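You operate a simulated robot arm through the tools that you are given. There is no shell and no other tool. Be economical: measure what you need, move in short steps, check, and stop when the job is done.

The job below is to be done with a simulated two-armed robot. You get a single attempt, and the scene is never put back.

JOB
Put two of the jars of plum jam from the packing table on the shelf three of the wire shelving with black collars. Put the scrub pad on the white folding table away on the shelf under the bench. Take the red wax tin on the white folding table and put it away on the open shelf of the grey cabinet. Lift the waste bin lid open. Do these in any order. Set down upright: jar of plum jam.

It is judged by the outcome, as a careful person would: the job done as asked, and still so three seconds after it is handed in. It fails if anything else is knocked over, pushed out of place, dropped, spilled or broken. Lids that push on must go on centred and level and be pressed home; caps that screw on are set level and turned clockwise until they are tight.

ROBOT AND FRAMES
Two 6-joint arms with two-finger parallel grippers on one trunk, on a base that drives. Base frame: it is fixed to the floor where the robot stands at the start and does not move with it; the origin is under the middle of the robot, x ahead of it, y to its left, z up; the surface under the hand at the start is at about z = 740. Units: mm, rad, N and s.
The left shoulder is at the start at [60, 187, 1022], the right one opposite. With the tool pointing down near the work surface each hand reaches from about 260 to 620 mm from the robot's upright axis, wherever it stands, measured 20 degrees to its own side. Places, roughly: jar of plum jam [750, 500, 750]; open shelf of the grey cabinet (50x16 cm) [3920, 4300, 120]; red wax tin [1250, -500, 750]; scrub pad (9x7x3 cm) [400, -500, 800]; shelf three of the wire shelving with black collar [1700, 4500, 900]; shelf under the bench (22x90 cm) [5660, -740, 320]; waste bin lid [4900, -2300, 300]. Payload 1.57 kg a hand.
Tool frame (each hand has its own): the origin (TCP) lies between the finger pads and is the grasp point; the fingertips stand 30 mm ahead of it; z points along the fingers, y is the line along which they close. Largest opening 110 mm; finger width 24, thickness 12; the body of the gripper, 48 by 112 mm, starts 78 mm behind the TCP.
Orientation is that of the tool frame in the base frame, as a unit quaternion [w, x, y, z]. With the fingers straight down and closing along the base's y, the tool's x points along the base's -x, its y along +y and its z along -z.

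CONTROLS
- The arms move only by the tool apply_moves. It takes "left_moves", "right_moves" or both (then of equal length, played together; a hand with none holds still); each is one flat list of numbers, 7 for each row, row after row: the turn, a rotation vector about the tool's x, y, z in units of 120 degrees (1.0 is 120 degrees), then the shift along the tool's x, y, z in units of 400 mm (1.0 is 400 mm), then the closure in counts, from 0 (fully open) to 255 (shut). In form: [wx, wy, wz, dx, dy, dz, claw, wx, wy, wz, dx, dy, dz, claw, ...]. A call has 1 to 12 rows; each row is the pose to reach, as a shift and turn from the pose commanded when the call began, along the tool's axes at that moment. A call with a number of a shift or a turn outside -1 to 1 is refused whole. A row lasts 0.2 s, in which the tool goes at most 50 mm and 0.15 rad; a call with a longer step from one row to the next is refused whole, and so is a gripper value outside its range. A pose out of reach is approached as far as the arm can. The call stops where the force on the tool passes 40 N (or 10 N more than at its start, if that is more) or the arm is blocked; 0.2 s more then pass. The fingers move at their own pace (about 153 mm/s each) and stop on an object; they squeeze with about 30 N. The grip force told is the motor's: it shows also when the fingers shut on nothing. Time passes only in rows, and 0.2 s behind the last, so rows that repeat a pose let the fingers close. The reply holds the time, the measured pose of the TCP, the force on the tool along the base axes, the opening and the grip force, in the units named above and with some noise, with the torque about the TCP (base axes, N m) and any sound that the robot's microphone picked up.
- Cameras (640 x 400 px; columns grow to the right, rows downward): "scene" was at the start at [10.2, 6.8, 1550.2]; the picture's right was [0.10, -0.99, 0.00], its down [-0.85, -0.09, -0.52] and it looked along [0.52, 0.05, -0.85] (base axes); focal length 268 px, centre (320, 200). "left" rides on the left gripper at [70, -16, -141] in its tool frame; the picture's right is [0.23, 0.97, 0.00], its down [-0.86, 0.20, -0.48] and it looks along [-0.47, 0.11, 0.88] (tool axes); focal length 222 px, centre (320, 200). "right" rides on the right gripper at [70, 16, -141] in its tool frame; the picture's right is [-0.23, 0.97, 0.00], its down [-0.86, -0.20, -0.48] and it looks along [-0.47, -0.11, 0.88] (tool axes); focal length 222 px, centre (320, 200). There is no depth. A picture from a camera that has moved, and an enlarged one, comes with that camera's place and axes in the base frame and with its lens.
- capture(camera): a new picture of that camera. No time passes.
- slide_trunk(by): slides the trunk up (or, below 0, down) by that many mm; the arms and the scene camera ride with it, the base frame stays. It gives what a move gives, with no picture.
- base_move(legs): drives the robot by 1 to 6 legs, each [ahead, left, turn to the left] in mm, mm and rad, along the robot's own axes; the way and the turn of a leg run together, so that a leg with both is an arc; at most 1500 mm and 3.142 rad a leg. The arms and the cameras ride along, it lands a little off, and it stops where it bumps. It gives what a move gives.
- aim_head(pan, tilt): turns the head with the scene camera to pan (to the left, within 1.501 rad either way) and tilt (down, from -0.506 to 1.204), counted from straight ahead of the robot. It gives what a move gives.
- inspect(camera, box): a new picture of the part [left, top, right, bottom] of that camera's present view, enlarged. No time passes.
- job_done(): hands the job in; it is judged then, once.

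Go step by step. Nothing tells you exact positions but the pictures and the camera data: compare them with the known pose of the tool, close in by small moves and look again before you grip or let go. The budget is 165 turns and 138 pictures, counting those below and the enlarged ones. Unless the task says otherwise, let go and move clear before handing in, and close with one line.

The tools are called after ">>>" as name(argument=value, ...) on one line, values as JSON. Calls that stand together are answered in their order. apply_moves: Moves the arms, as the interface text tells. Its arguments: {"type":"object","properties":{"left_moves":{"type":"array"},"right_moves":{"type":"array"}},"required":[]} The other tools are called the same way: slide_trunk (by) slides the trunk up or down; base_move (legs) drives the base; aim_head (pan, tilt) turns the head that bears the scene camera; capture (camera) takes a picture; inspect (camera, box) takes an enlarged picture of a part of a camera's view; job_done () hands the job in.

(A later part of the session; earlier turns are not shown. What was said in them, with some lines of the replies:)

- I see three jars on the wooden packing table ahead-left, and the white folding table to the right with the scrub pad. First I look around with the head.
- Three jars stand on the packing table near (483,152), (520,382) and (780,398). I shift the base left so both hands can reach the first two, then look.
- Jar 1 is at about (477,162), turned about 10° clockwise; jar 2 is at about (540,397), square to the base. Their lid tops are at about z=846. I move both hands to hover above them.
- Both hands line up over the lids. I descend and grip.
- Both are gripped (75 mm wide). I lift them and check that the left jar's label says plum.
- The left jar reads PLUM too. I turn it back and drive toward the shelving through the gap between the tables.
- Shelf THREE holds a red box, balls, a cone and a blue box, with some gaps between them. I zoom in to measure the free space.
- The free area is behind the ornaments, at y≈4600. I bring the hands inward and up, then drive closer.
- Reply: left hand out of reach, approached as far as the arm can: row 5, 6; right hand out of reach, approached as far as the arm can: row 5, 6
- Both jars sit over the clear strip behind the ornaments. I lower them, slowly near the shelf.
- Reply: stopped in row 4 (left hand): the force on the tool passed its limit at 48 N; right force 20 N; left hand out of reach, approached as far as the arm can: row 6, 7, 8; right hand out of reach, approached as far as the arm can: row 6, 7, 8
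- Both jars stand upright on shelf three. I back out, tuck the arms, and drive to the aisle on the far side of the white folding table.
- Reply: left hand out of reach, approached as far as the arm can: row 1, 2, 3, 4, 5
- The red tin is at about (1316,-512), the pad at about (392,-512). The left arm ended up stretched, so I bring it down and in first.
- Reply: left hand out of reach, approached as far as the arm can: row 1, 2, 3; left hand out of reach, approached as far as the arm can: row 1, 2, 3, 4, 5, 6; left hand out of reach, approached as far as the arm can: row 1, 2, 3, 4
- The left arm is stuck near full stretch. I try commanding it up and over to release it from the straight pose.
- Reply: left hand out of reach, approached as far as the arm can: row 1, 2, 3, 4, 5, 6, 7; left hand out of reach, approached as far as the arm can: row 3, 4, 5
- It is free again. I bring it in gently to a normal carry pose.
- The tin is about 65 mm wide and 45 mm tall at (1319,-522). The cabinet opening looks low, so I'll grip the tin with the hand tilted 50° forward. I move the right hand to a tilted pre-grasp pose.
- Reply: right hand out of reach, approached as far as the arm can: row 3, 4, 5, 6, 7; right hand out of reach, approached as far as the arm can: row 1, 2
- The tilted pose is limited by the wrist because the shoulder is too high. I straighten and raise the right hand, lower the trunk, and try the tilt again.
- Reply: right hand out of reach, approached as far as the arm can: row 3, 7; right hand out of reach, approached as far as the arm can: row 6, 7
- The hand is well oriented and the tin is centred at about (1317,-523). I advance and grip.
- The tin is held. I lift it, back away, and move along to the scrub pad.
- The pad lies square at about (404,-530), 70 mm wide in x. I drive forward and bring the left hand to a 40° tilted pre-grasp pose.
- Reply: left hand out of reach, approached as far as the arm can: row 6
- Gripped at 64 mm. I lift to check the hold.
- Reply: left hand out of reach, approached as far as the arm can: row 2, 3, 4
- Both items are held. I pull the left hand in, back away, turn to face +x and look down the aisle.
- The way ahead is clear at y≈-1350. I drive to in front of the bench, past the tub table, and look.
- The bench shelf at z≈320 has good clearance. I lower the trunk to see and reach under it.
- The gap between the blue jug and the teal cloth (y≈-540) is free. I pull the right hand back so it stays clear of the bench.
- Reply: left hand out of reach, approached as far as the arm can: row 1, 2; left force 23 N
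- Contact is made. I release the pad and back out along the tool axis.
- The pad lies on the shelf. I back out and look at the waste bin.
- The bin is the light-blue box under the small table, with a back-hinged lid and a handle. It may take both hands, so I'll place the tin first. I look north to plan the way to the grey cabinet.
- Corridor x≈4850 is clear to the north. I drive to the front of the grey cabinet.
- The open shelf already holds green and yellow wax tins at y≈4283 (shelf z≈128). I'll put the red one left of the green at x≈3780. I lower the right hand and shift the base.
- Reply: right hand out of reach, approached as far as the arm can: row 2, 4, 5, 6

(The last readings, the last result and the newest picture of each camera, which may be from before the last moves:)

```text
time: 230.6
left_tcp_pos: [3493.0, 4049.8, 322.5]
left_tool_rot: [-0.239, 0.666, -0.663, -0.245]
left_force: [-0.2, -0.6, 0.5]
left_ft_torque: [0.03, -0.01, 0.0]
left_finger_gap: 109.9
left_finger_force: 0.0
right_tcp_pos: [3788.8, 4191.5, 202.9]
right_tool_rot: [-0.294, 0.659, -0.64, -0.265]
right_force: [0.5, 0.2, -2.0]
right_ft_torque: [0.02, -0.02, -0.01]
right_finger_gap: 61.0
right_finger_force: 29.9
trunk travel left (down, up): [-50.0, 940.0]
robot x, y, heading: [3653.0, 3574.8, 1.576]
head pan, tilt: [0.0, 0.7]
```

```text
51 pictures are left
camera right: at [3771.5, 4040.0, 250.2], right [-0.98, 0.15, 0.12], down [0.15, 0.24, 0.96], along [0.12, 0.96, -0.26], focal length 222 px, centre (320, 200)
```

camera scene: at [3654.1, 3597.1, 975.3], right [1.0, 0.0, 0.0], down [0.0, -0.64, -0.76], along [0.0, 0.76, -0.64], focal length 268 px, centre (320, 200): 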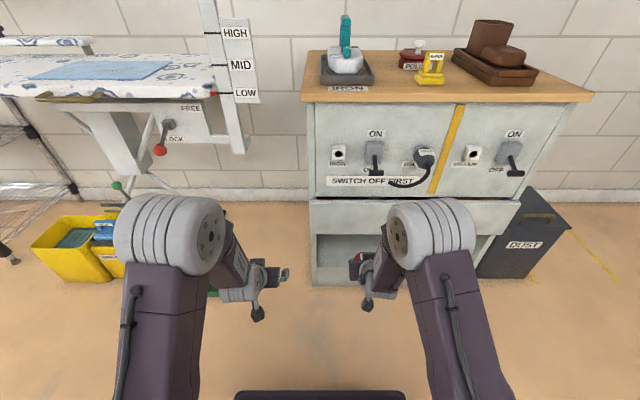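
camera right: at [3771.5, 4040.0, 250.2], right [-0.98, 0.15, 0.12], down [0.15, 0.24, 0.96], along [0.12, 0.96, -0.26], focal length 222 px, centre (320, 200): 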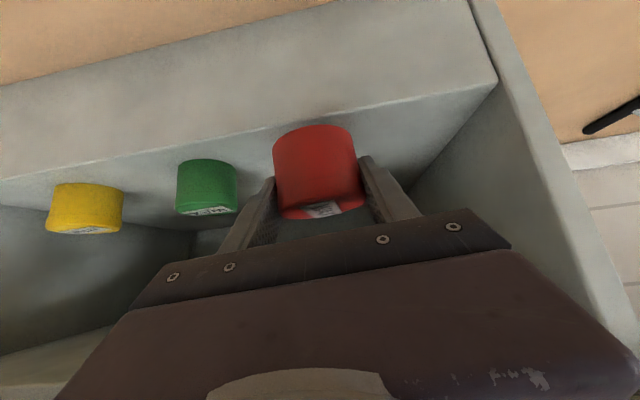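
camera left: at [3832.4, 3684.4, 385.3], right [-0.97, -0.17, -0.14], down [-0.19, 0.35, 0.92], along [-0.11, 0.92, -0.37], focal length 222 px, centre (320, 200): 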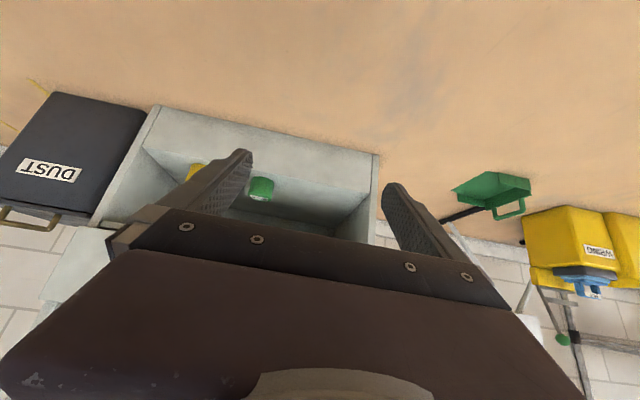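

>>> apply_moves(right_moves=[-0.013, -0.007, 0.019, 0.036, 0, 0.035, 255, -0.013, -0.007, 0.019, 0.036, 0, 0.035, 255])

>>> base_move(legs=[[80, 0, 0]])

>>> capture(camera="right")

>>> inspect(camera="scene", box=[240, 180, 520, 340])

```text
time: 231.2
left_tcp_pos: [3491.9, 4049.3, 321.1]
left_tool_rot: [-0.24, 0.665, -0.664, -0.244]
left_force: [-0.6, -0.5, -0.2]
left_ft_torque: [0.03, 0.02, -0.01]
left_finger_gap: 110.1
left_finger_force: 0.1
right_tcp_pos: [3775.8, 4196.0, 184.0]
right_tool_rot: [0.287, -0.647, 0.65, 0.277]
right_force: [0.2, -0.5, -0.9]
right_ft_torque: [0.0, 0.0, 0.01]
right_finger_gap: 61.2
right_finger_force: 29.8
right hand out of reach, approached as far as the arm can: row 1, 2
trunk travel left (down, up): [-50.0, 940.0]
robot x, y, heading: [3649.0, 3571.3, 1.569]
head pan, tilt: [0.0, 0.7]
```

```text
time: 232.3
left_tcp_pos: [3489.7, 4128.2, 322.9]
left_tool_rot: [-0.24, 0.665, -0.664, -0.244]
left_force: [0.5, 0.0, 0.0]
left_ft_torque: [0.0, 0.02, -0.03]
left_finger_gap: 109.7
left_finger_force: 0.0
right_tcp_pos: [3774.5, 4274.6, 184.4]
right_tool_rot: [0.288, -0.647, 0.649, 0.279]
right_force: [0.3, -0.2, -0.8]
right_ft_torque: [0.01, -0.03, 0.01]
right_finger_gap: 61.0
right_finger_force: 30.7
trunk travel left (down, up): [-50.0, 940.0]
robot x, y, heading: [3649.7, 3650.3, 1.576]
head pan, tilt: [0.0, 0.7]
```

```text
50 pictures are left
camera right: at [3757.1, 4123.5, 230.2], right [-0.97, 0.16, 0.16], down [0.19, 0.23, 0.95], along [0.12, 0.96, -0.25], focal length 222 px, centre (320, 200)
```

right: 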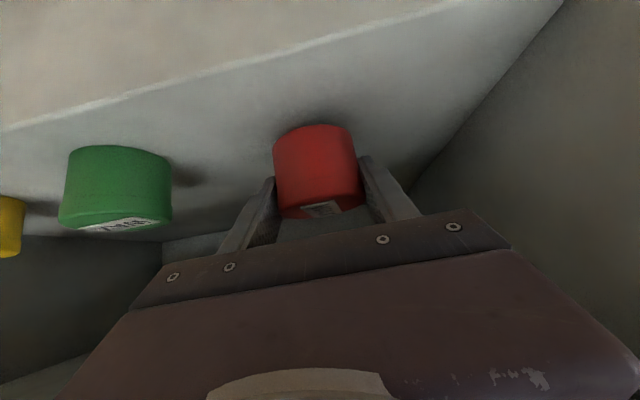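

```text
2.29 times, centred on (380, 260) of scene
camera zoom: at [3653.8, 3676.2, 975.3], right [1.0, 0.0, 0.0], down [0.0, -0.64, -0.76], along [0.0, 0.76, -0.64], focal length 612 px, centre (183, 63)
```

zoom: 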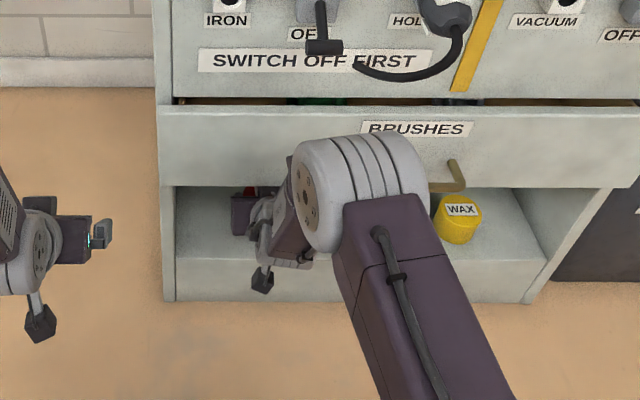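

>>> apply_moves(right_moves=[0, 0, 0, 0.011, 0, 0.01, 255, 0, 0, 0, 0.022, 0, 0.02, 255, 0, 0, 0, 0.028, 0, 0.025, 255, 0, 0, 0, 0.033, 0, 0.03, 255])

>>> inspect(camera="right", box=[230, 90, 430, 230])

```text
time: 233.3
left_tcp_pos: [3491.7, 4126.8, 323.7]
left_tool_rot: [-0.24, 0.665, -0.663, -0.245]
left_force: [-0.8, -0.5, -0.1]
left_ft_torque: [0.02, -0.01, -0.02]
left_finger_gap: 110.1
left_finger_force: 0.0
right_tcp_pos: [3774.8, 4277.0, 169.8]
right_tool_rot: [0.291, -0.647, 0.647, 0.279]
right_force: [0.3, -5.0, 15.5]
right_ft_torque: [0.07, 0.47, 0.12]
right_finger_gap: 60.7
right_finger_force: 29.6
trunk travel left (down, up): [-50.0, 940.0]
robot x, y, heading: [3650.4, 3650.3, 1.575]
head pan, tilt: [0.0, 0.7]
```

```text
2.86 times, centred on (330, 160) of right
camera zoom: at [3756.9, 4124.6, 214.4], right [-0.97, 0.16, 0.15], down [0.19, 0.22, 0.96], along [0.12, 0.96, -0.25], focal length 635 px, centre (291, 314)
```

zoom: 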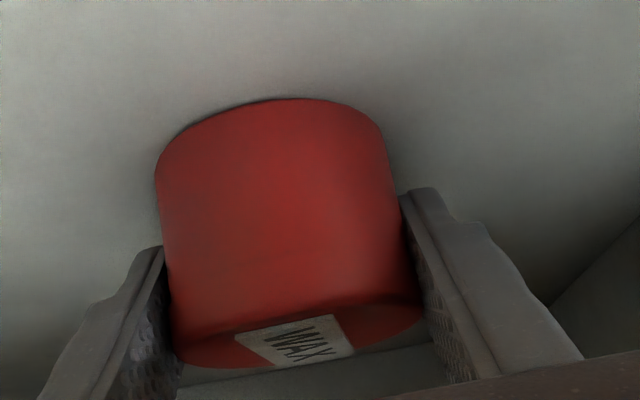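

>>> apply_moves(right_moves=[0, 0, 0, -0.002, 0, -0.002, 255, 0, 0, 0, -0.002, 0, -0.002, 0, 0, 0, 0, -0.002, 0, -0.002, 0, 0, 0, 0, 0, 0, -0.03, 0, 0, 0, 0, 0.03, 0, -0.09, 0, 0, 0, 0, 0.06, 0, -0.15, 0])

>>> base_move(legs=[[-350, 0, 0]])

>>> capture(camera="right")

>>> capture(camera="scene")

```text
time: 234.7
left_tcp_pos: [3492.2, 4127.8, 322.3]
left_tool_rot: [-0.24, 0.665, -0.664, -0.244]
left_force: [-0.2, 0.6, -0.1]
left_ft_torque: [0.03, 0.01, 0.03]
left_finger_gap: 109.9
left_finger_force: 0.1
right_tcp_pos: [3781.3, 4236.6, 194.8]
right_tool_rot: [-0.295, 0.655, -0.644, -0.265]
right_force: [0.0, -0.1, 0.5]
right_ft_torque: [-0.01, 0.0, 0.01]
right_finger_gap: 109.7
right_finger_force: 0.0
right hand out of reach, approached as far as the arm can: row 5, 6
trunk travel left (down, up): [-50.0, 940.0]
robot x, y, heading: [3648.9, 3652.3, 1.576]
head pan, tilt: [0.0, 0.7]
```

```text
time: 236.9
left_tcp_pos: [3493.0, 3778.5, 322.9]
left_tool_rot: [-0.24, 0.665, -0.664, -0.245]
left_force: [-0.1, -1.4, 0.8]
left_ft_torque: [0.01, 0.0, -0.01]
left_finger_gap: 109.9
left_finger_force: 0.0
right_tcp_pos: [3782.9, 3886.9, 196.3]
right_tool_rot: [-0.295, 0.654, -0.645, -0.264]
right_force: [-0.2, -0.2, 0.3]
right_ft_torque: [0.01, 0.0, -0.01]
right_finger_gap: 109.9
right_finger_force: 0.2
trunk travel left (down, up): [-50.0, 940.0]
robot x, y, heading: [3653.2, 3300.9, 1.575]
head pan, tilt: [0.0, 0.7]
```

```text
47 pictures are left
camera right: at [3764.8, 3735.4, 242.6], right [-0.98, 0.16, 0.12], down [0.16, 0.24, 0.96], along [0.12, 0.96, -0.26], focal length 222 px, centre (320, 200)
```

right: 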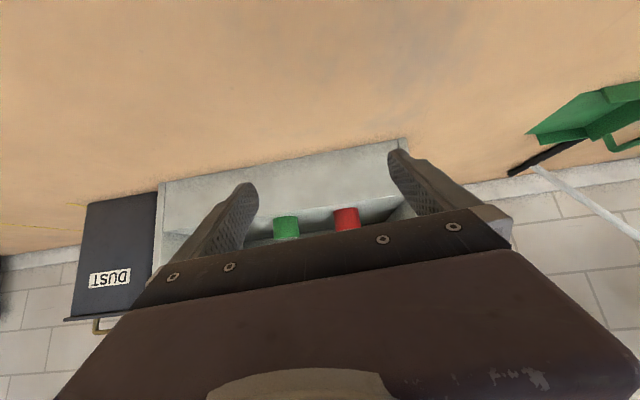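

```text
46 pictures are left
camera scene: at [3655.1, 3326.1, 975.3], right [1.0, 0.0, 0.0], down [0.0, -0.64, -0.76], along [0.0, 0.76, -0.64], focal length 268 px, centre (320, 200)
```

scene: 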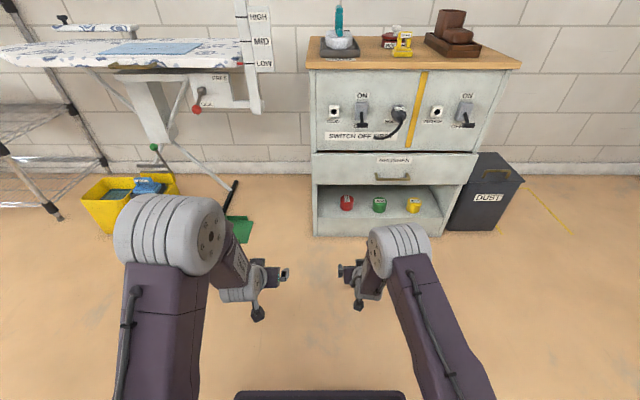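

All three wax tins now stand on the open shelf. I drive back to the waste bin and turn to face it.

>>> base_move(legs=[[0, -1240, 0], [-1450, 0, 0], [-1400, 0, 0], [-1350, 0, 0]])

>>> base_move(legs=[[0, 0, -1.571], [0, 0, -1.571]])

>>> aim_head(pan=0.0, tilt=0.6)

>>> capture(camera="scene")

```text
time: 263.0
left_tcp_pos: [4727.1, -427.8, 323.7]
left_tool_rot: [-0.239, 0.666, -0.663, -0.245]
left_force: [0.0, -0.3, -0.5]
left_ft_torque: [0.01, 0.0, -0.01]
left_finger_gap: 110.1
left_finger_force: 0.0
right_tcp_pos: [5017.1, -317.0, 195.9]
right_tool_rot: [-0.294, 0.655, -0.644, -0.264]
right_force: [0.3, -0.2, 0.0]
right_ft_torque: [0.02, -0.02, 0.01]
right_finger_gap: 110.0
right_finger_force: 0.1
trunk travel left (down, up): [-50.0, 940.0]
robot x, y, heading: [4884.4, -901.5, 1.576]
head pan, tilt: [0.0, 0.7]
```

```text
time: 271.1
left_tcp_pos: [5038.1, -1383.7, 321.7]
left_tool_rot: [0.242, 0.67, 0.659, -0.242]
left_force: [-0.5, -0.5, 0.6]
left_ft_torque: [0.01, 0.0, 0.04]
left_finger_gap: 110.0
left_finger_force: 0.2
right_tcp_pos: [4744.5, -1486.1, 195.6]
right_tool_rot: [0.261, 0.651, 0.648, -0.297]
right_force: [0.6, 0.0, 0.4]
right_ft_torque: [0.02, 0.0, -0.01]
right_finger_gap: 109.9
right_finger_force: 0.1
trunk travel left (down, up): [-50.0, 940.0]
robot x, y, heading: [4888.0, -905.1, -1.591]
head pan, tilt: [0.0, 0.7]
```

```text
time: 271.7
left_tcp_pos: [5037.4, -1384.2, 323.2]
left_tool_rot: [0.242, 0.67, 0.659, -0.242]
left_force: [-0.8, 0.7, -0.7]
left_ft_torque: [0.02, 0.04, -0.02]
left_finger_gap: 110.1
left_finger_force: 0.0
right_tcp_pos: [4744.8, -1485.9, 194.8]
right_tool_rot: [0.262, 0.651, 0.648, -0.297]
right_force: [0.0, 0.6, 0.4]
right_ft_torque: [-0.01, -0.06, 0.03]
right_finger_gap: 110.0
right_finger_force: 0.1
trunk travel left (down, up): [-50.0, 940.0]
robot x, y, heading: [4889.8, -903.0, -1.59]
head pan, tilt: [0.0, 0.6]
```

```text
45 pictures are left
camera scene: at [4889.1, -932.2, 983.9], right [-1.0, 0.02, 0.0], down [0.01, 0.57, -0.82], along [-0.01, -0.82, -0.57], focal length 268 px, centre (320, 200)
```

scene: 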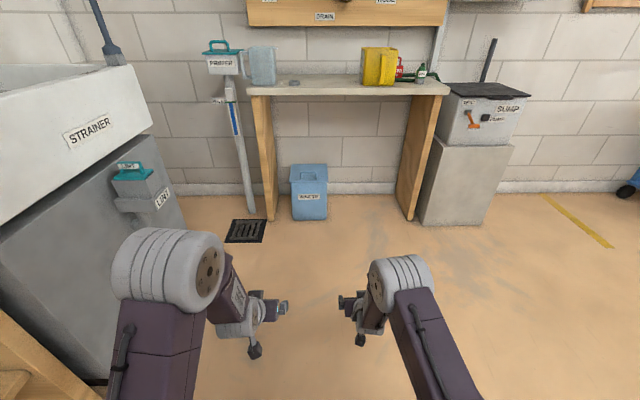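

I'll pinch the handle ends with the right hand and raise the lid along its arc, with the left hand ready to push from beneath. First I arrange both hands and drive closer.

>>> apply_moves(left_moves=[0, 0, 0, 0.04, 0, -0.03, 0, 0, 0, 0, 0.08, 0, -0.06, 0, 0, 0, 0, 0.12, 0, -0.1, 0, 0, 0, 0, 0.15, 0, -0.13, 0, 0, 0, 0, 0.19, 0, -0.16, 0, 0, 0, 0, 0.19, 0, -0.16, 0], right_moves=[-0.002, -0.001, 0.003, -0.036, 0.04, -0.09, 0, -0.004, -0.002, 0.006, -0.073, 0.083, -0.18, 0, -0.007, -0.004, 0.009, -0.109, 0.125, -0.27, 0, -0.009, -0.005, 0.013, -0.145, 0.167, -0.36, 0, -0.011, -0.006, 0.016, -0.18, 0.21, -0.45, 0, -0.013, -0.007, 0.019, -0.218, 0.25, -0.538, 0])

>>> base_move(legs=[[680, 70, 0.02]])

>>> capture(camera="right")

>>> capture(camera="scene")

```text
time: 273.1
left_tcp_pos: [5033.8, -1338.6, 319.7]
left_tool_rot: [0.242, 0.67, 0.659, -0.241]
left_force: [0.0, -0.2, -0.9]
left_ft_torque: [0.0, -0.02, -0.01]
left_finger_gap: 110.0
left_finger_force: 0.1
left hand out of reach, approached as far as the arm can: row 3, 4, 5, 6
right_tcp_pos: [4857.7, -1393.3, 401.7]
right_tool_rot: [0.28, 0.658, 0.637, -0.287]
right_force: [-0.2, 0.5, -0.5]
right_ft_torque: [-0.02, 0.03, 0.0]
right_finger_gap: 110.1
right_finger_force: 0.2
trunk travel left (down, up): [-50.0, 940.0]
robot x, y, heading: [4884.3, -905.7, -1.588]
head pan, tilt: [0.0, 0.6]
```

```text
time: 276.9
left_tcp_pos: [5107.5, -2020.1, 318.9]
left_tool_rot: [0.244, 0.663, 0.666, -0.24]
left_force: [-0.1, -0.1, 0.1]
left_ft_torque: [-0.03, 0.0, -0.01]
left_finger_gap: 109.9
left_finger_force: 0.1
right_tcp_pos: [4935.3, -2077.8, 402.6]
right_tool_rot: [0.284, 0.651, 0.644, -0.285]
right_force: [-0.6, -0.1, 0.0]
right_ft_torque: [-0.02, 0.01, 0.01]
right_finger_gap: 109.9
right_finger_force: 0.0
trunk travel left (down, up): [-50.0, 940.0]
robot x, y, heading: [4951.2, -1584.9, -1.559]
head pan, tilt: [0.0, 0.6]
```

```text
44 pictures are left
camera right: at [4951.5, -1928.1, 448.1], right [0.97, -0.16, 0.17], down [-0.2, -0.23, 0.95], along [-0.12, -0.96, -0.25], focal length 222 px, centre (320, 200)
```

right: 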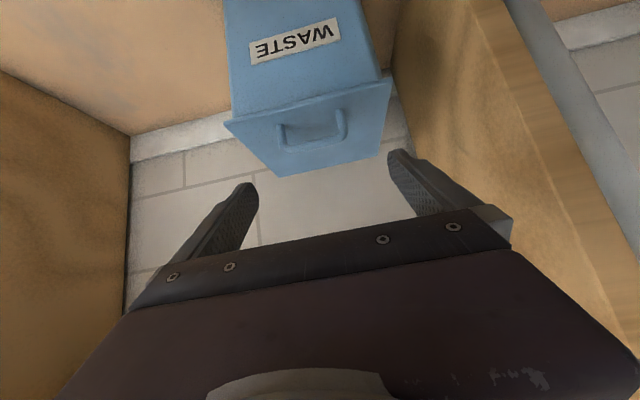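

```text
43 pictures are left
camera scene: at [4955.6, -1616.3, 983.9], right [-1.0, -0.01, 0.0], down [0.0, 0.56, -0.83], along [0.0, -0.83, -0.56], focal length 268 px, centre (320, 200)
```

scene: 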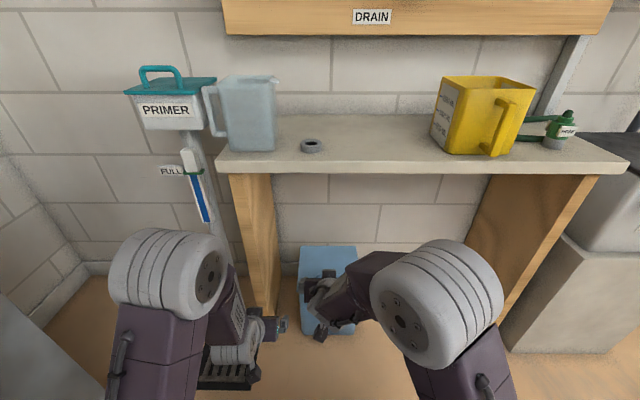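

>>> inspect(camera="right", box=[210, 60, 410, 190])

```text
3.08 times, centred on (310, 125) of right
camera zoom: at [4951.5, -1928.1, 448.1], right [0.97, -0.16, 0.17], down [-0.2, -0.23, 0.95], along [-0.12, -0.96, -0.25], focal length 684 px, centre (351, 431)
```

zoom: 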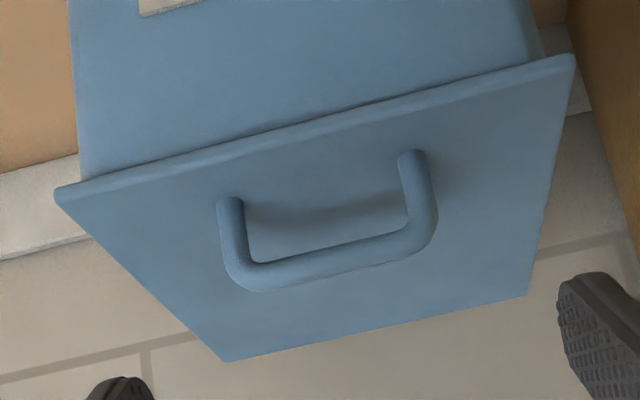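

The handle is centred at x≈4924, y≈-2184, with its bar at z≈305. The lid is at z≈270 with its hinge at y≈-2357. I move to just before the handle and check centring.

>>> apply_moves(right_moves=[0, 0, 0, 0.008, -0.013, 0.11, 0, 0, 0, 0, 0.017, -0.027, 0.218, 0])

>>> capture(camera="right")

```text
time: 277.5
left_tcp_pos: [5107.6, -2020.4, 320.0]
left_tool_rot: [0.245, 0.662, 0.666, -0.239]
left_force: [0.3, -0.9, 0.7]
left_ft_torque: [0.04, -0.05, 0.01]
left_finger_gap: 109.9
left_finger_force: 0.1
right_tcp_pos: [4921.4, -2139.2, 337.2]
right_tool_rot: [0.284, 0.65, 0.645, -0.284]
right_force: [0.4, -0.2, -0.1]
right_ft_torque: [0.04, -0.02, 0.01]
right_finger_gap: 110.1
right_finger_force: 0.0
trunk travel left (down, up): [-50.0, 940.0]
robot x, y, heading: [4952.5, -1587.4, -1.567]
head pan, tilt: [0.0, 0.6]
```

```text
41 pictures are left
camera right: at [4939.6, -1987.3, 383.8], right [0.97, -0.16, 0.17], down [-0.2, -0.22, 0.95], along [-0.12, -0.96, -0.25], focal length 222 px, centre (320, 200)
```

right: 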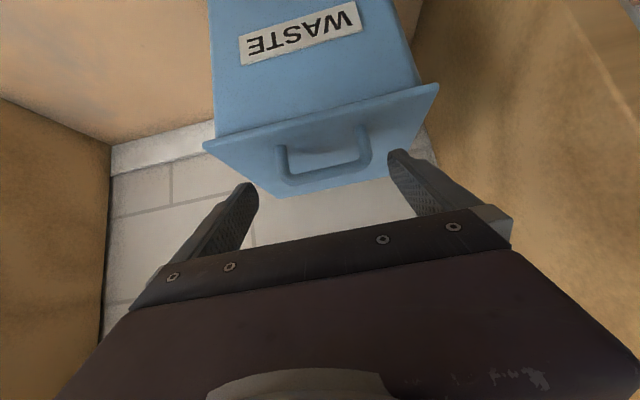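

>>> apply_moves(right_moves=[0, 0, 0, 0, 0.0115, 0.03, 0, 0, 0, 0, -0.001, 0.0115, 0.08, 0, 0, 0, 0, -0.002, 0.0115, 0.12, 0, 0, 0, 0, -0.002, 0.0115, 0.12, 255, 0, 0, 0, -0.002, 0.0115, 0.12, 255])

>>> capture(camera="right")

```text
time: 278.7
left_tcp_pos: [5107.3, -2020.5, 319.2]
left_tool_rot: [0.243, 0.663, 0.666, -0.239]
left_force: [0.7, -0.3, -0.7]
left_ft_torque: [0.02, 0.0, 0.01]
left_finger_gap: 109.9
left_finger_force: 0.2
right_tcp_pos: [4925.9, -2175.1, 308.4]
right_tool_rot: [0.284, 0.652, 0.643, -0.285]
right_force: [-5.5, 3.4, 0.9]
right_ft_torque: [0.3, 0.18, -0.63]
right_finger_gap: 91.5
right_finger_force: 44.8
trunk travel left (down, up): [-50.0, 940.0]
robot x, y, heading: [4949.9, -1584.9, -1.564]
head pan, tilt: [0.0, 0.6]
```

```text
40 pictures are left
camera right: at [4943.8, -2023.5, 352.7], right [0.97, -0.16, 0.17], down [-0.2, -0.23, 0.95], along [-0.12, -0.96, -0.25], focal length 222 px, centre (320, 200)
```

right: 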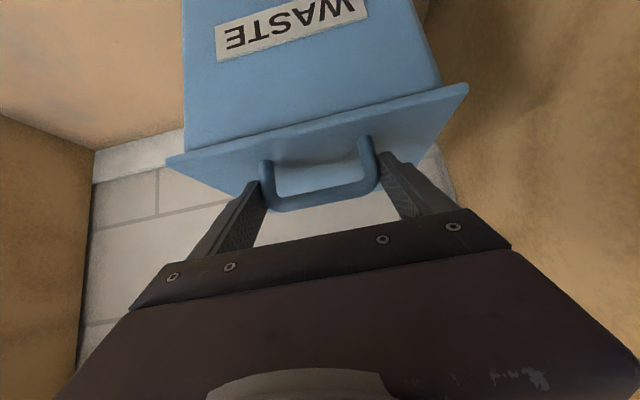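

The handle is gripped (91.5 mm). I lift the lid a little to feel it and check the hinge geometry.

>>> apply_moves(right_moves=[0, 0, 0, -0.027, 0, -0.014, 255, 0, 0, 0, -0.054, 0, -0.028, 255, 0, 0, 0, -0.08, 0, -0.037, 255, 0, 0, 0, -0.105, 0, -0.047, 255])

>>> capture(camera="right")

```text
time: 279.7
left_tcp_pos: [5107.6, -2020.9, 318.6]
left_tool_rot: [0.245, 0.663, 0.666, -0.238]
left_force: [0.2, -0.8, 0.4]
left_ft_torque: [-0.02, -0.02, 0.0]
left_finger_gap: 110.1
left_finger_force: 0.1
right_tcp_pos: [4926.2, -2187.9, 350.7]
right_tool_rot: [0.284, 0.651, 0.644, -0.285]
right_force: [-11.9, 9.4, -5.0]
right_ft_torque: [1.37, 0.89, -0.25]
right_finger_gap: 92.0
right_finger_force: 45.2
trunk travel left (down, up): [-50.0, 940.0]
robot x, y, heading: [4951.7, -1587.0, -1.568]
head pan, tilt: [0.0, 0.6]
```

```text
39 pictures are left
camera right: at [4943.7, -2038.3, 395.6], right [0.97, -0.16, 0.17], down [-0.2, -0.22, 0.95], along [-0.12, -0.96, -0.25], focal length 222 px, centre (320, 200)
```

right: 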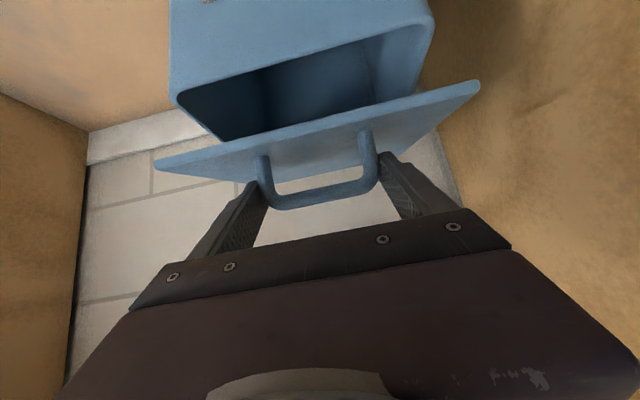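

The lid is rising properly. I open the fingers slightly here, at a small angle, to see whether the lid stays by itself.

>>> apply_moves(right_moves=[0, 0, 0, 0, 0, 0, 20, 0, 0, 0, 0, 0, 0, 20, 0, 0, 0, 0, 0, 0, 20])

>>> capture(camera="right")

```text
time: 280.5
left_tcp_pos: [5106.8, -2020.5, 318.8]
left_tool_rot: [0.245, 0.663, 0.666, -0.239]
left_force: [0.1, 0.1, 1.0]
left_ft_torque: [0.01, 0.0, 0.01]
left_finger_gap: 110.0
left_finger_force: 0.0
right_tcp_pos: [4926.2, -2188.5, 350.5]
right_tool_rot: [0.284, 0.651, 0.645, -0.284]
right_force: [0.3, -0.2, 0.4]
right_ft_torque: [0.02, -0.02, 0.01]
right_finger_gap: 101.3
right_finger_force: 0.1
trunk travel left (down, up): [-50.0, 940.0]
robot x, y, heading: [4954.2, -1588.7, -1.565]
head pan, tilt: [0.0, 0.6]
```

```text
38 pictures are left
camera right: at [4944.5, -2038.3, 396.0], right [0.97, -0.16, 0.17], down [-0.2, -0.22, 0.95], along [-0.12, -0.96, -0.25], focal length 222 px, centre (320, 200)
```

right: 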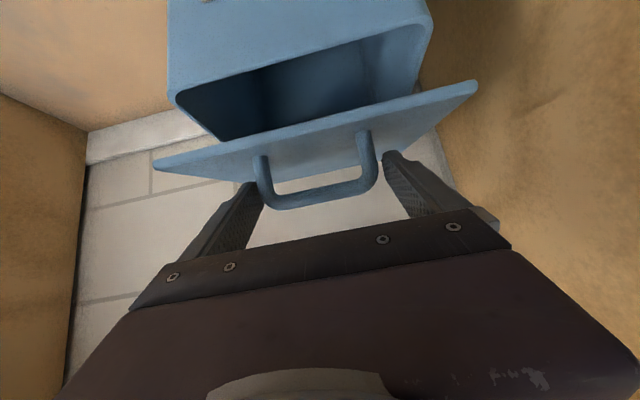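

The lid holds its angle on its own. I re-grip and raise it further along the arc.

>>> apply_moves(right_moves=[0, 0, 0, 0, 0, 0, 255, 0, 0, 0, 0, 0, 0, 255, 0, 0, 0, -0.038, 0, -0.008, 255, 0, 0, 0, -0.075, 0, -0.0156, 255, 0, 0, 0, -0.114, 0, -0.018, 255, 0, 0, 0, -0.152, 0, -0.018, 255, 0, 0, 0, -0.19, 0, -0.013, 255, 0, 0, 0, -0.2285, 0, -0.007, 255, 0, 0, 0, -0.2655, 0, 0.0035, 255])

>>> capture(camera="right")

```text
time: 282.5
left_tcp_pos: [5108.6, -2020.5, 320.7]
left_tool_rot: [0.244, 0.663, 0.666, -0.24]
left_force: [0.3, -1.0, -0.3]
left_ft_torque: [0.04, -0.02, -0.01]
left_finger_gap: 110.1
left_finger_force: 0.1
right_tcp_pos: [4926.5, -2261.8, 427.2]
right_tool_rot: [0.284, 0.651, 0.644, -0.285]
right_force: [-6.5, 11.6, 3.7]
right_ft_torque: [1.4, 0.31, -0.21]
right_finger_gap: 91.7
right_finger_force: 44.3
trunk travel left (down, up): [-50.0, 940.0]
robot x, y, heading: [4953.1, -1588.0, -1.564]
head pan, tilt: [0.0, 0.6]
```

```text
37 pictures are left
camera right: at [4943.5, -2111.2, 473.5], right [0.97, -0.16, 0.17], down [-0.2, -0.22, 0.95], along [-0.12, -0.96, -0.25], focal length 222 px, centre (320, 200)
```

right: 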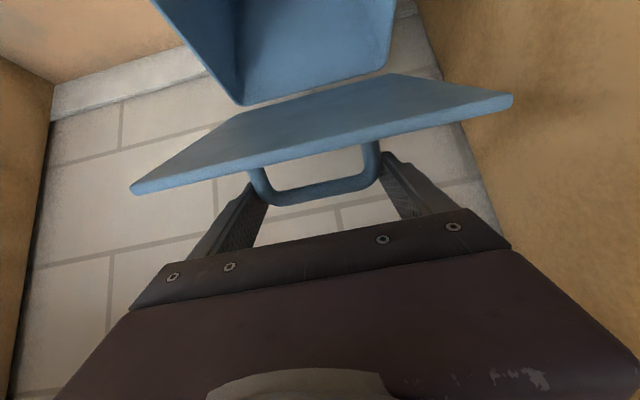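

The lid is at about 50°. I release, retreat, close the fingers and set up to push the lid's underside back past upright.

>>> apply_moves(right_moves=[0, 0, 0, 0, 0, 0, 0, 0, 0, 0, 0, 0, 0, 0, 0, 0, 0, 0, 0, -0.08, 0, 0, 0, 0, 0, 0, -0.18, 0, 0, 0, 0, 0.06, 0, -0.28, 0, 0, 0, 0, 0.15, 0, -0.33, 255, 0, 0, 0, 0.25, 0, -0.33, 255, 0, 0, 0, 0.34, 0, -0.3, 255, 0, 0, 0, 0.42, 0, -0.25, 255])

>>> capture(camera="right")

>>> capture(camera="scene")

```text
time: 284.5
left_tcp_pos: [5108.4, -2020.2, 319.7]
left_tool_rot: [0.244, 0.662, 0.667, -0.239]
left_force: [-0.6, 0.2, 0.2]
left_ft_torque: [0.0, -0.01, 0.0]
left_finger_gap: 109.9
left_finger_force: 0.0
right_tcp_pos: [4927.9, -2074.5, 369.8]
right_tool_rot: [0.284, 0.65, 0.645, -0.284]
right_force: [-0.2, 0.3, 0.6]
right_ft_torque: [0.03, 0.02, 0.05]
right_finger_gap: 0.1
right_finger_force: 21.7
trunk travel left (down, up): [-50.0, 940.0]
robot x, y, heading: [4954.9, -1584.8, -1.563]
head pan, tilt: [0.0, 0.6]
```

```text
36 pictures are left
camera right: at [4945.1, -1924.1, 415.7], right [0.97, -0.16, 0.17], down [-0.2, -0.22, 0.95], along [-0.12, -0.96, -0.25], focal length 222 px, centre (320, 200)
```

right: 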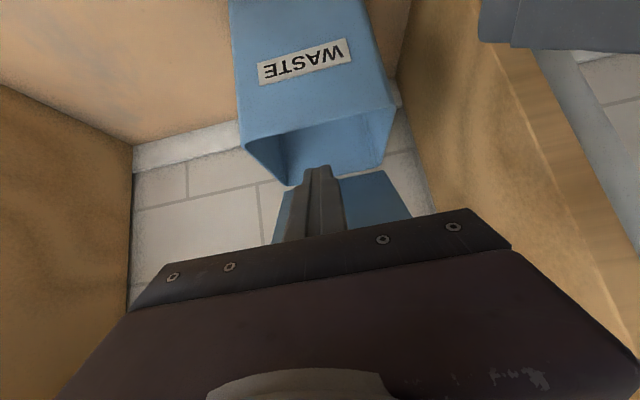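

```text
35 pictures are left
camera scene: at [4955.5, -1616.3, 984.0], right [-1.0, -0.01, 0.0], down [0.0, 0.56, -0.83], along [0.0, -0.83, -0.56], focal length 268 px, centre (320, 200)
```

scene: 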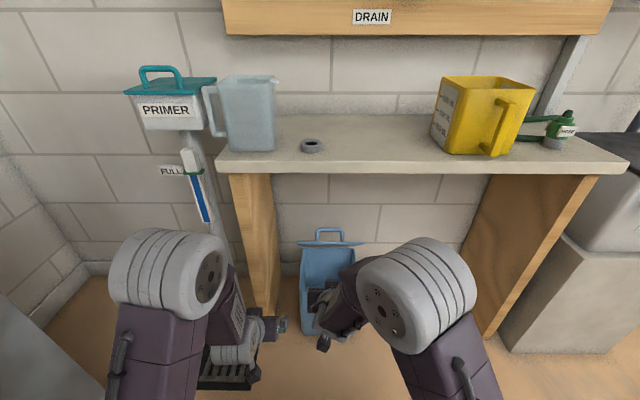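

>>> base_move(legs=[[65, 0, 0]])

>>> apply_moves(right_moves=[0, 0, 0, -0.055, 0, 0.06, 255, 0, 0, 0, -0.11, 0, 0.12, 255, 0, 0, 0, -0.165, 0, 0.18, 255, 0, 0, 0, -0.21, 0, 0.23, 255, 0, 0, 0, -0.25, 0, 0.275, 255, 0, 0, 0, -0.29, 0, 0.315, 255, 0, 0, 0, -0.342, 0, 0.3735, 255])

>>> capture(camera="right")

>>> capture(camera="scene")

```text
time: 285.5
left_tcp_pos: [5107.9, -2085.9, 320.0]
left_tool_rot: [0.245, 0.663, 0.666, -0.24]
left_force: [-0.1, 0.8, -0.4]
left_ft_torque: [-0.01, 0.0, 0.0]
left_finger_gap: 110.3
left_finger_force: 0.0
right_tcp_pos: [4929.3, -2140.8, 370.4]
right_tool_rot: [0.284, 0.651, 0.644, -0.285]
right_force: [-0.4, -0.6, 0.0]
right_ft_torque: [-0.04, -0.02, -0.03]
right_finger_gap: 0.0
right_finger_force: 21.6
trunk travel left (down, up): [-50.0, 940.0]
robot x, y, heading: [4952.1, -1651.2, -1.561]
head pan, tilt: [0.0, 0.6]
```

```text
time: 287.1
left_tcp_pos: [5108.8, -2084.8, 320.9]
left_tool_rot: [0.244, 0.664, 0.665, -0.24]
left_force: [-0.8, 0.1, 0.1]
left_ft_torque: [0.0, 0.02, -0.02]
left_finger_gap: 110.2
left_finger_force: 0.0
right_tcp_pos: [4926.2, -2341.7, 368.5]
right_tool_rot: [0.283, 0.652, 0.643, -0.285]
right_force: [-0.7, 11.5, 2.7]
right_ft_torque: [0.04, -0.09, -0.04]
right_finger_gap: 0.0
right_finger_force: 21.1
trunk travel left (down, up): [-50.0, 940.0]
robot x, y, heading: [4954.9, -1651.2, -1.565]
head pan, tilt: [0.0, 0.6]
```

```text
34 pictures are left
camera right: at [4943.5, -2191.9, 414.6], right [0.97, -0.16, 0.17], down [-0.2, -0.23, 0.95], along [-0.12, -0.96, -0.25], focal length 222 px, centre (320, 200)
```

right: 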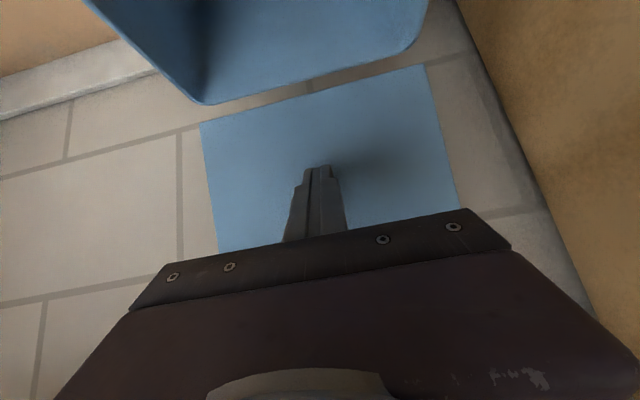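

```text
33 pictures are left
camera scene: at [4955.8, -1680.3, 984.0], right [-1.0, 0.0, 0.0], down [0.0, 0.56, -0.83], along [0.0, -0.83, -0.56], focal length 268 px, centre (320, 200)
```

scene: 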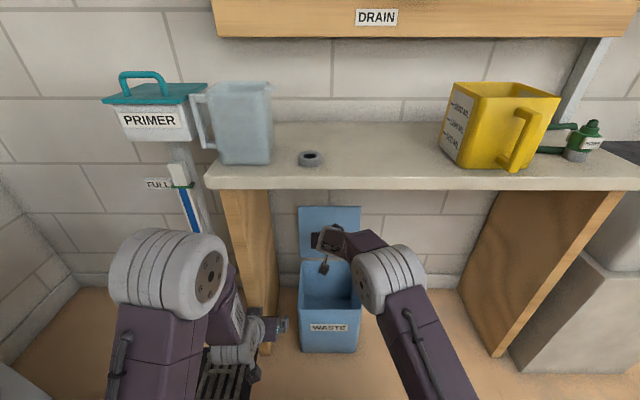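

>>> apply_moves(right_moves=[0, 0, 0, -0.012, 0, 0.013, 255, 0, 0, 0, -0.024, 0, 0.026, 255])

>>> inspect(camera="scene", box=[240, 170, 440, 370])

```text
time: 287.4
left_tcp_pos: [5108.0, -2083.1, 321.4]
left_tool_rot: [0.245, 0.663, 0.665, -0.241]
left_force: [0.8, -0.4, -0.2]
left_ft_torque: [-0.02, -0.04, 0.01]
left_finger_gap: 109.9
left_finger_force: 0.0
right_tcp_pos: [4926.3, -2342.7, 368.3]
right_tool_rot: [0.282, 0.652, 0.644, -0.284]
right_force: [-1.5, 18.5, 9.9]
right_ft_torque: [-0.09, 0.02, -0.07]
right_finger_gap: 0.1
right_finger_force: 21.3
trunk travel left (down, up): [-50.0, 940.0]
robot x, y, heading: [4952.9, -1650.8, -1.566]
head pan, tilt: [0.0, 0.6]
stopped in row 1 (right hand): the force on the tool passed its limit at 50 N (the readings are from after the stop); the commanded pose is now the measured one
```

```text
2.00 times, centred on (340, 270) of scene
camera zoom: at [4955.8, -1678.4, 984.2], right [-1.0, 0.0, 0.0], down [0.0, 0.56, -0.83], along [0.0, -0.83, -0.56], focal length 536 px, centre (280, 60)
```

zoom: 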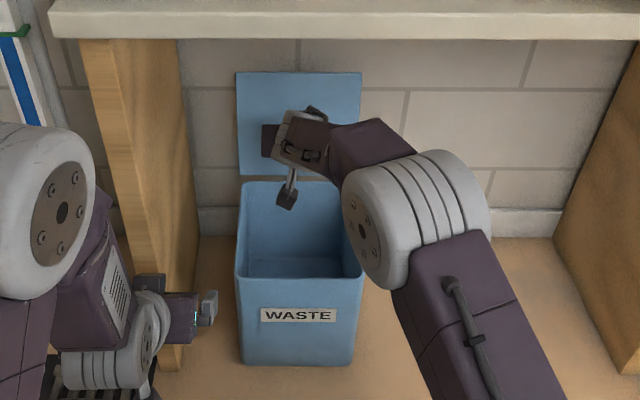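

The lid has reached its stop, fully open. I back the hand away and check that it stays.

>>> apply_moves(right_moves=[0, 0, 0, 0.01, 0, -0.02, 255, 0, 0, 0, 0.07, 0, -0.08, 255, 0, 0, 0, 0.14, 0, -0.16, 255, 0, 0, 0, 0.21, 0, -0.24, 255, 0, 0, 0, 0.28, 0, -0.3, 255])

>>> base_move(legs=[[-450, 0, 0]])

>>> capture(camera="scene")

```text
time: 288.6
left_tcp_pos: [5106.9, -2084.2, 318.6]
left_tool_rot: [0.244, 0.664, 0.665, -0.24]
left_force: [0.4, -0.9, 0.1]
left_ft_torque: [-0.02, 0.02, 0.0]
left_finger_gap: 110.1
left_finger_force: 0.0
right_tcp_pos: [4928.2, -2178.3, 366.9]
right_tool_rot: [0.281, 0.653, 0.644, -0.283]
right_force: [-0.4, 0.8, 0.9]
right_ft_torque: [-0.01, 0.02, -0.01]
right_finger_gap: 0.0
right_finger_force: 21.4
trunk travel left (down, up): [-50.0, 940.0]
robot x, y, heading: [4955.2, -1650.6, -1.571]
head pan, tilt: [0.0, 0.6]
```

```text
time: 291.3
left_tcp_pos: [5106.5, -1639.4, 319.2]
left_tool_rot: [0.244, 0.664, 0.665, -0.24]
left_force: [0.4, 0.5, -0.9]
left_ft_torque: [0.04, 0.03, 0.01]
left_finger_gap: 110.0
left_finger_force: 0.1
right_tcp_pos: [4925.5, -1733.9, 365.4]
right_tool_rot: [0.281, 0.653, 0.644, -0.283]
right_force: [0.9, 0.2, -0.4]
right_ft_torque: [0.01, -0.02, 0.03]
right_finger_gap: 0.0
right_finger_force: 21.4
trunk travel left (down, up): [-50.0, 940.0]
robot x, y, heading: [4953.9, -1203.4, -1.56]
head pan, tilt: [0.0, 0.6]
```

```text
31 pictures are left
camera scene: at [4953.9, -1234.9, 983.9], right [-1.0, 0.0, 0.0], down [0.0, 0.57, -0.82], along [0.0, -0.82, -0.57], focal length 268 px, centre (320, 200)
```

scene: 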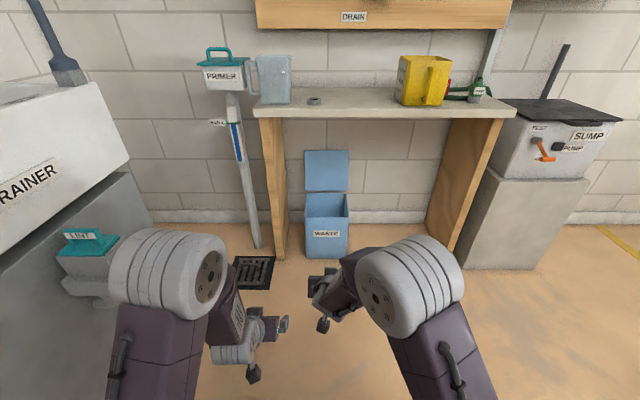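

The lid stays open and the bin has not moved. Two plum jars stand upright on shelf three, the pad is on the bench shelf, and the red tin is on the cabinet shelf. I hand in.

>>> job_done()

```text
The job is handed in.
```

All four jobs are done and handed in: two plum jam jars are upright on shelf three, the scrub pad is on the shelf under the bench, the red wax tin is on the grey cabinet's open shelf, and the waste bin lid is open.
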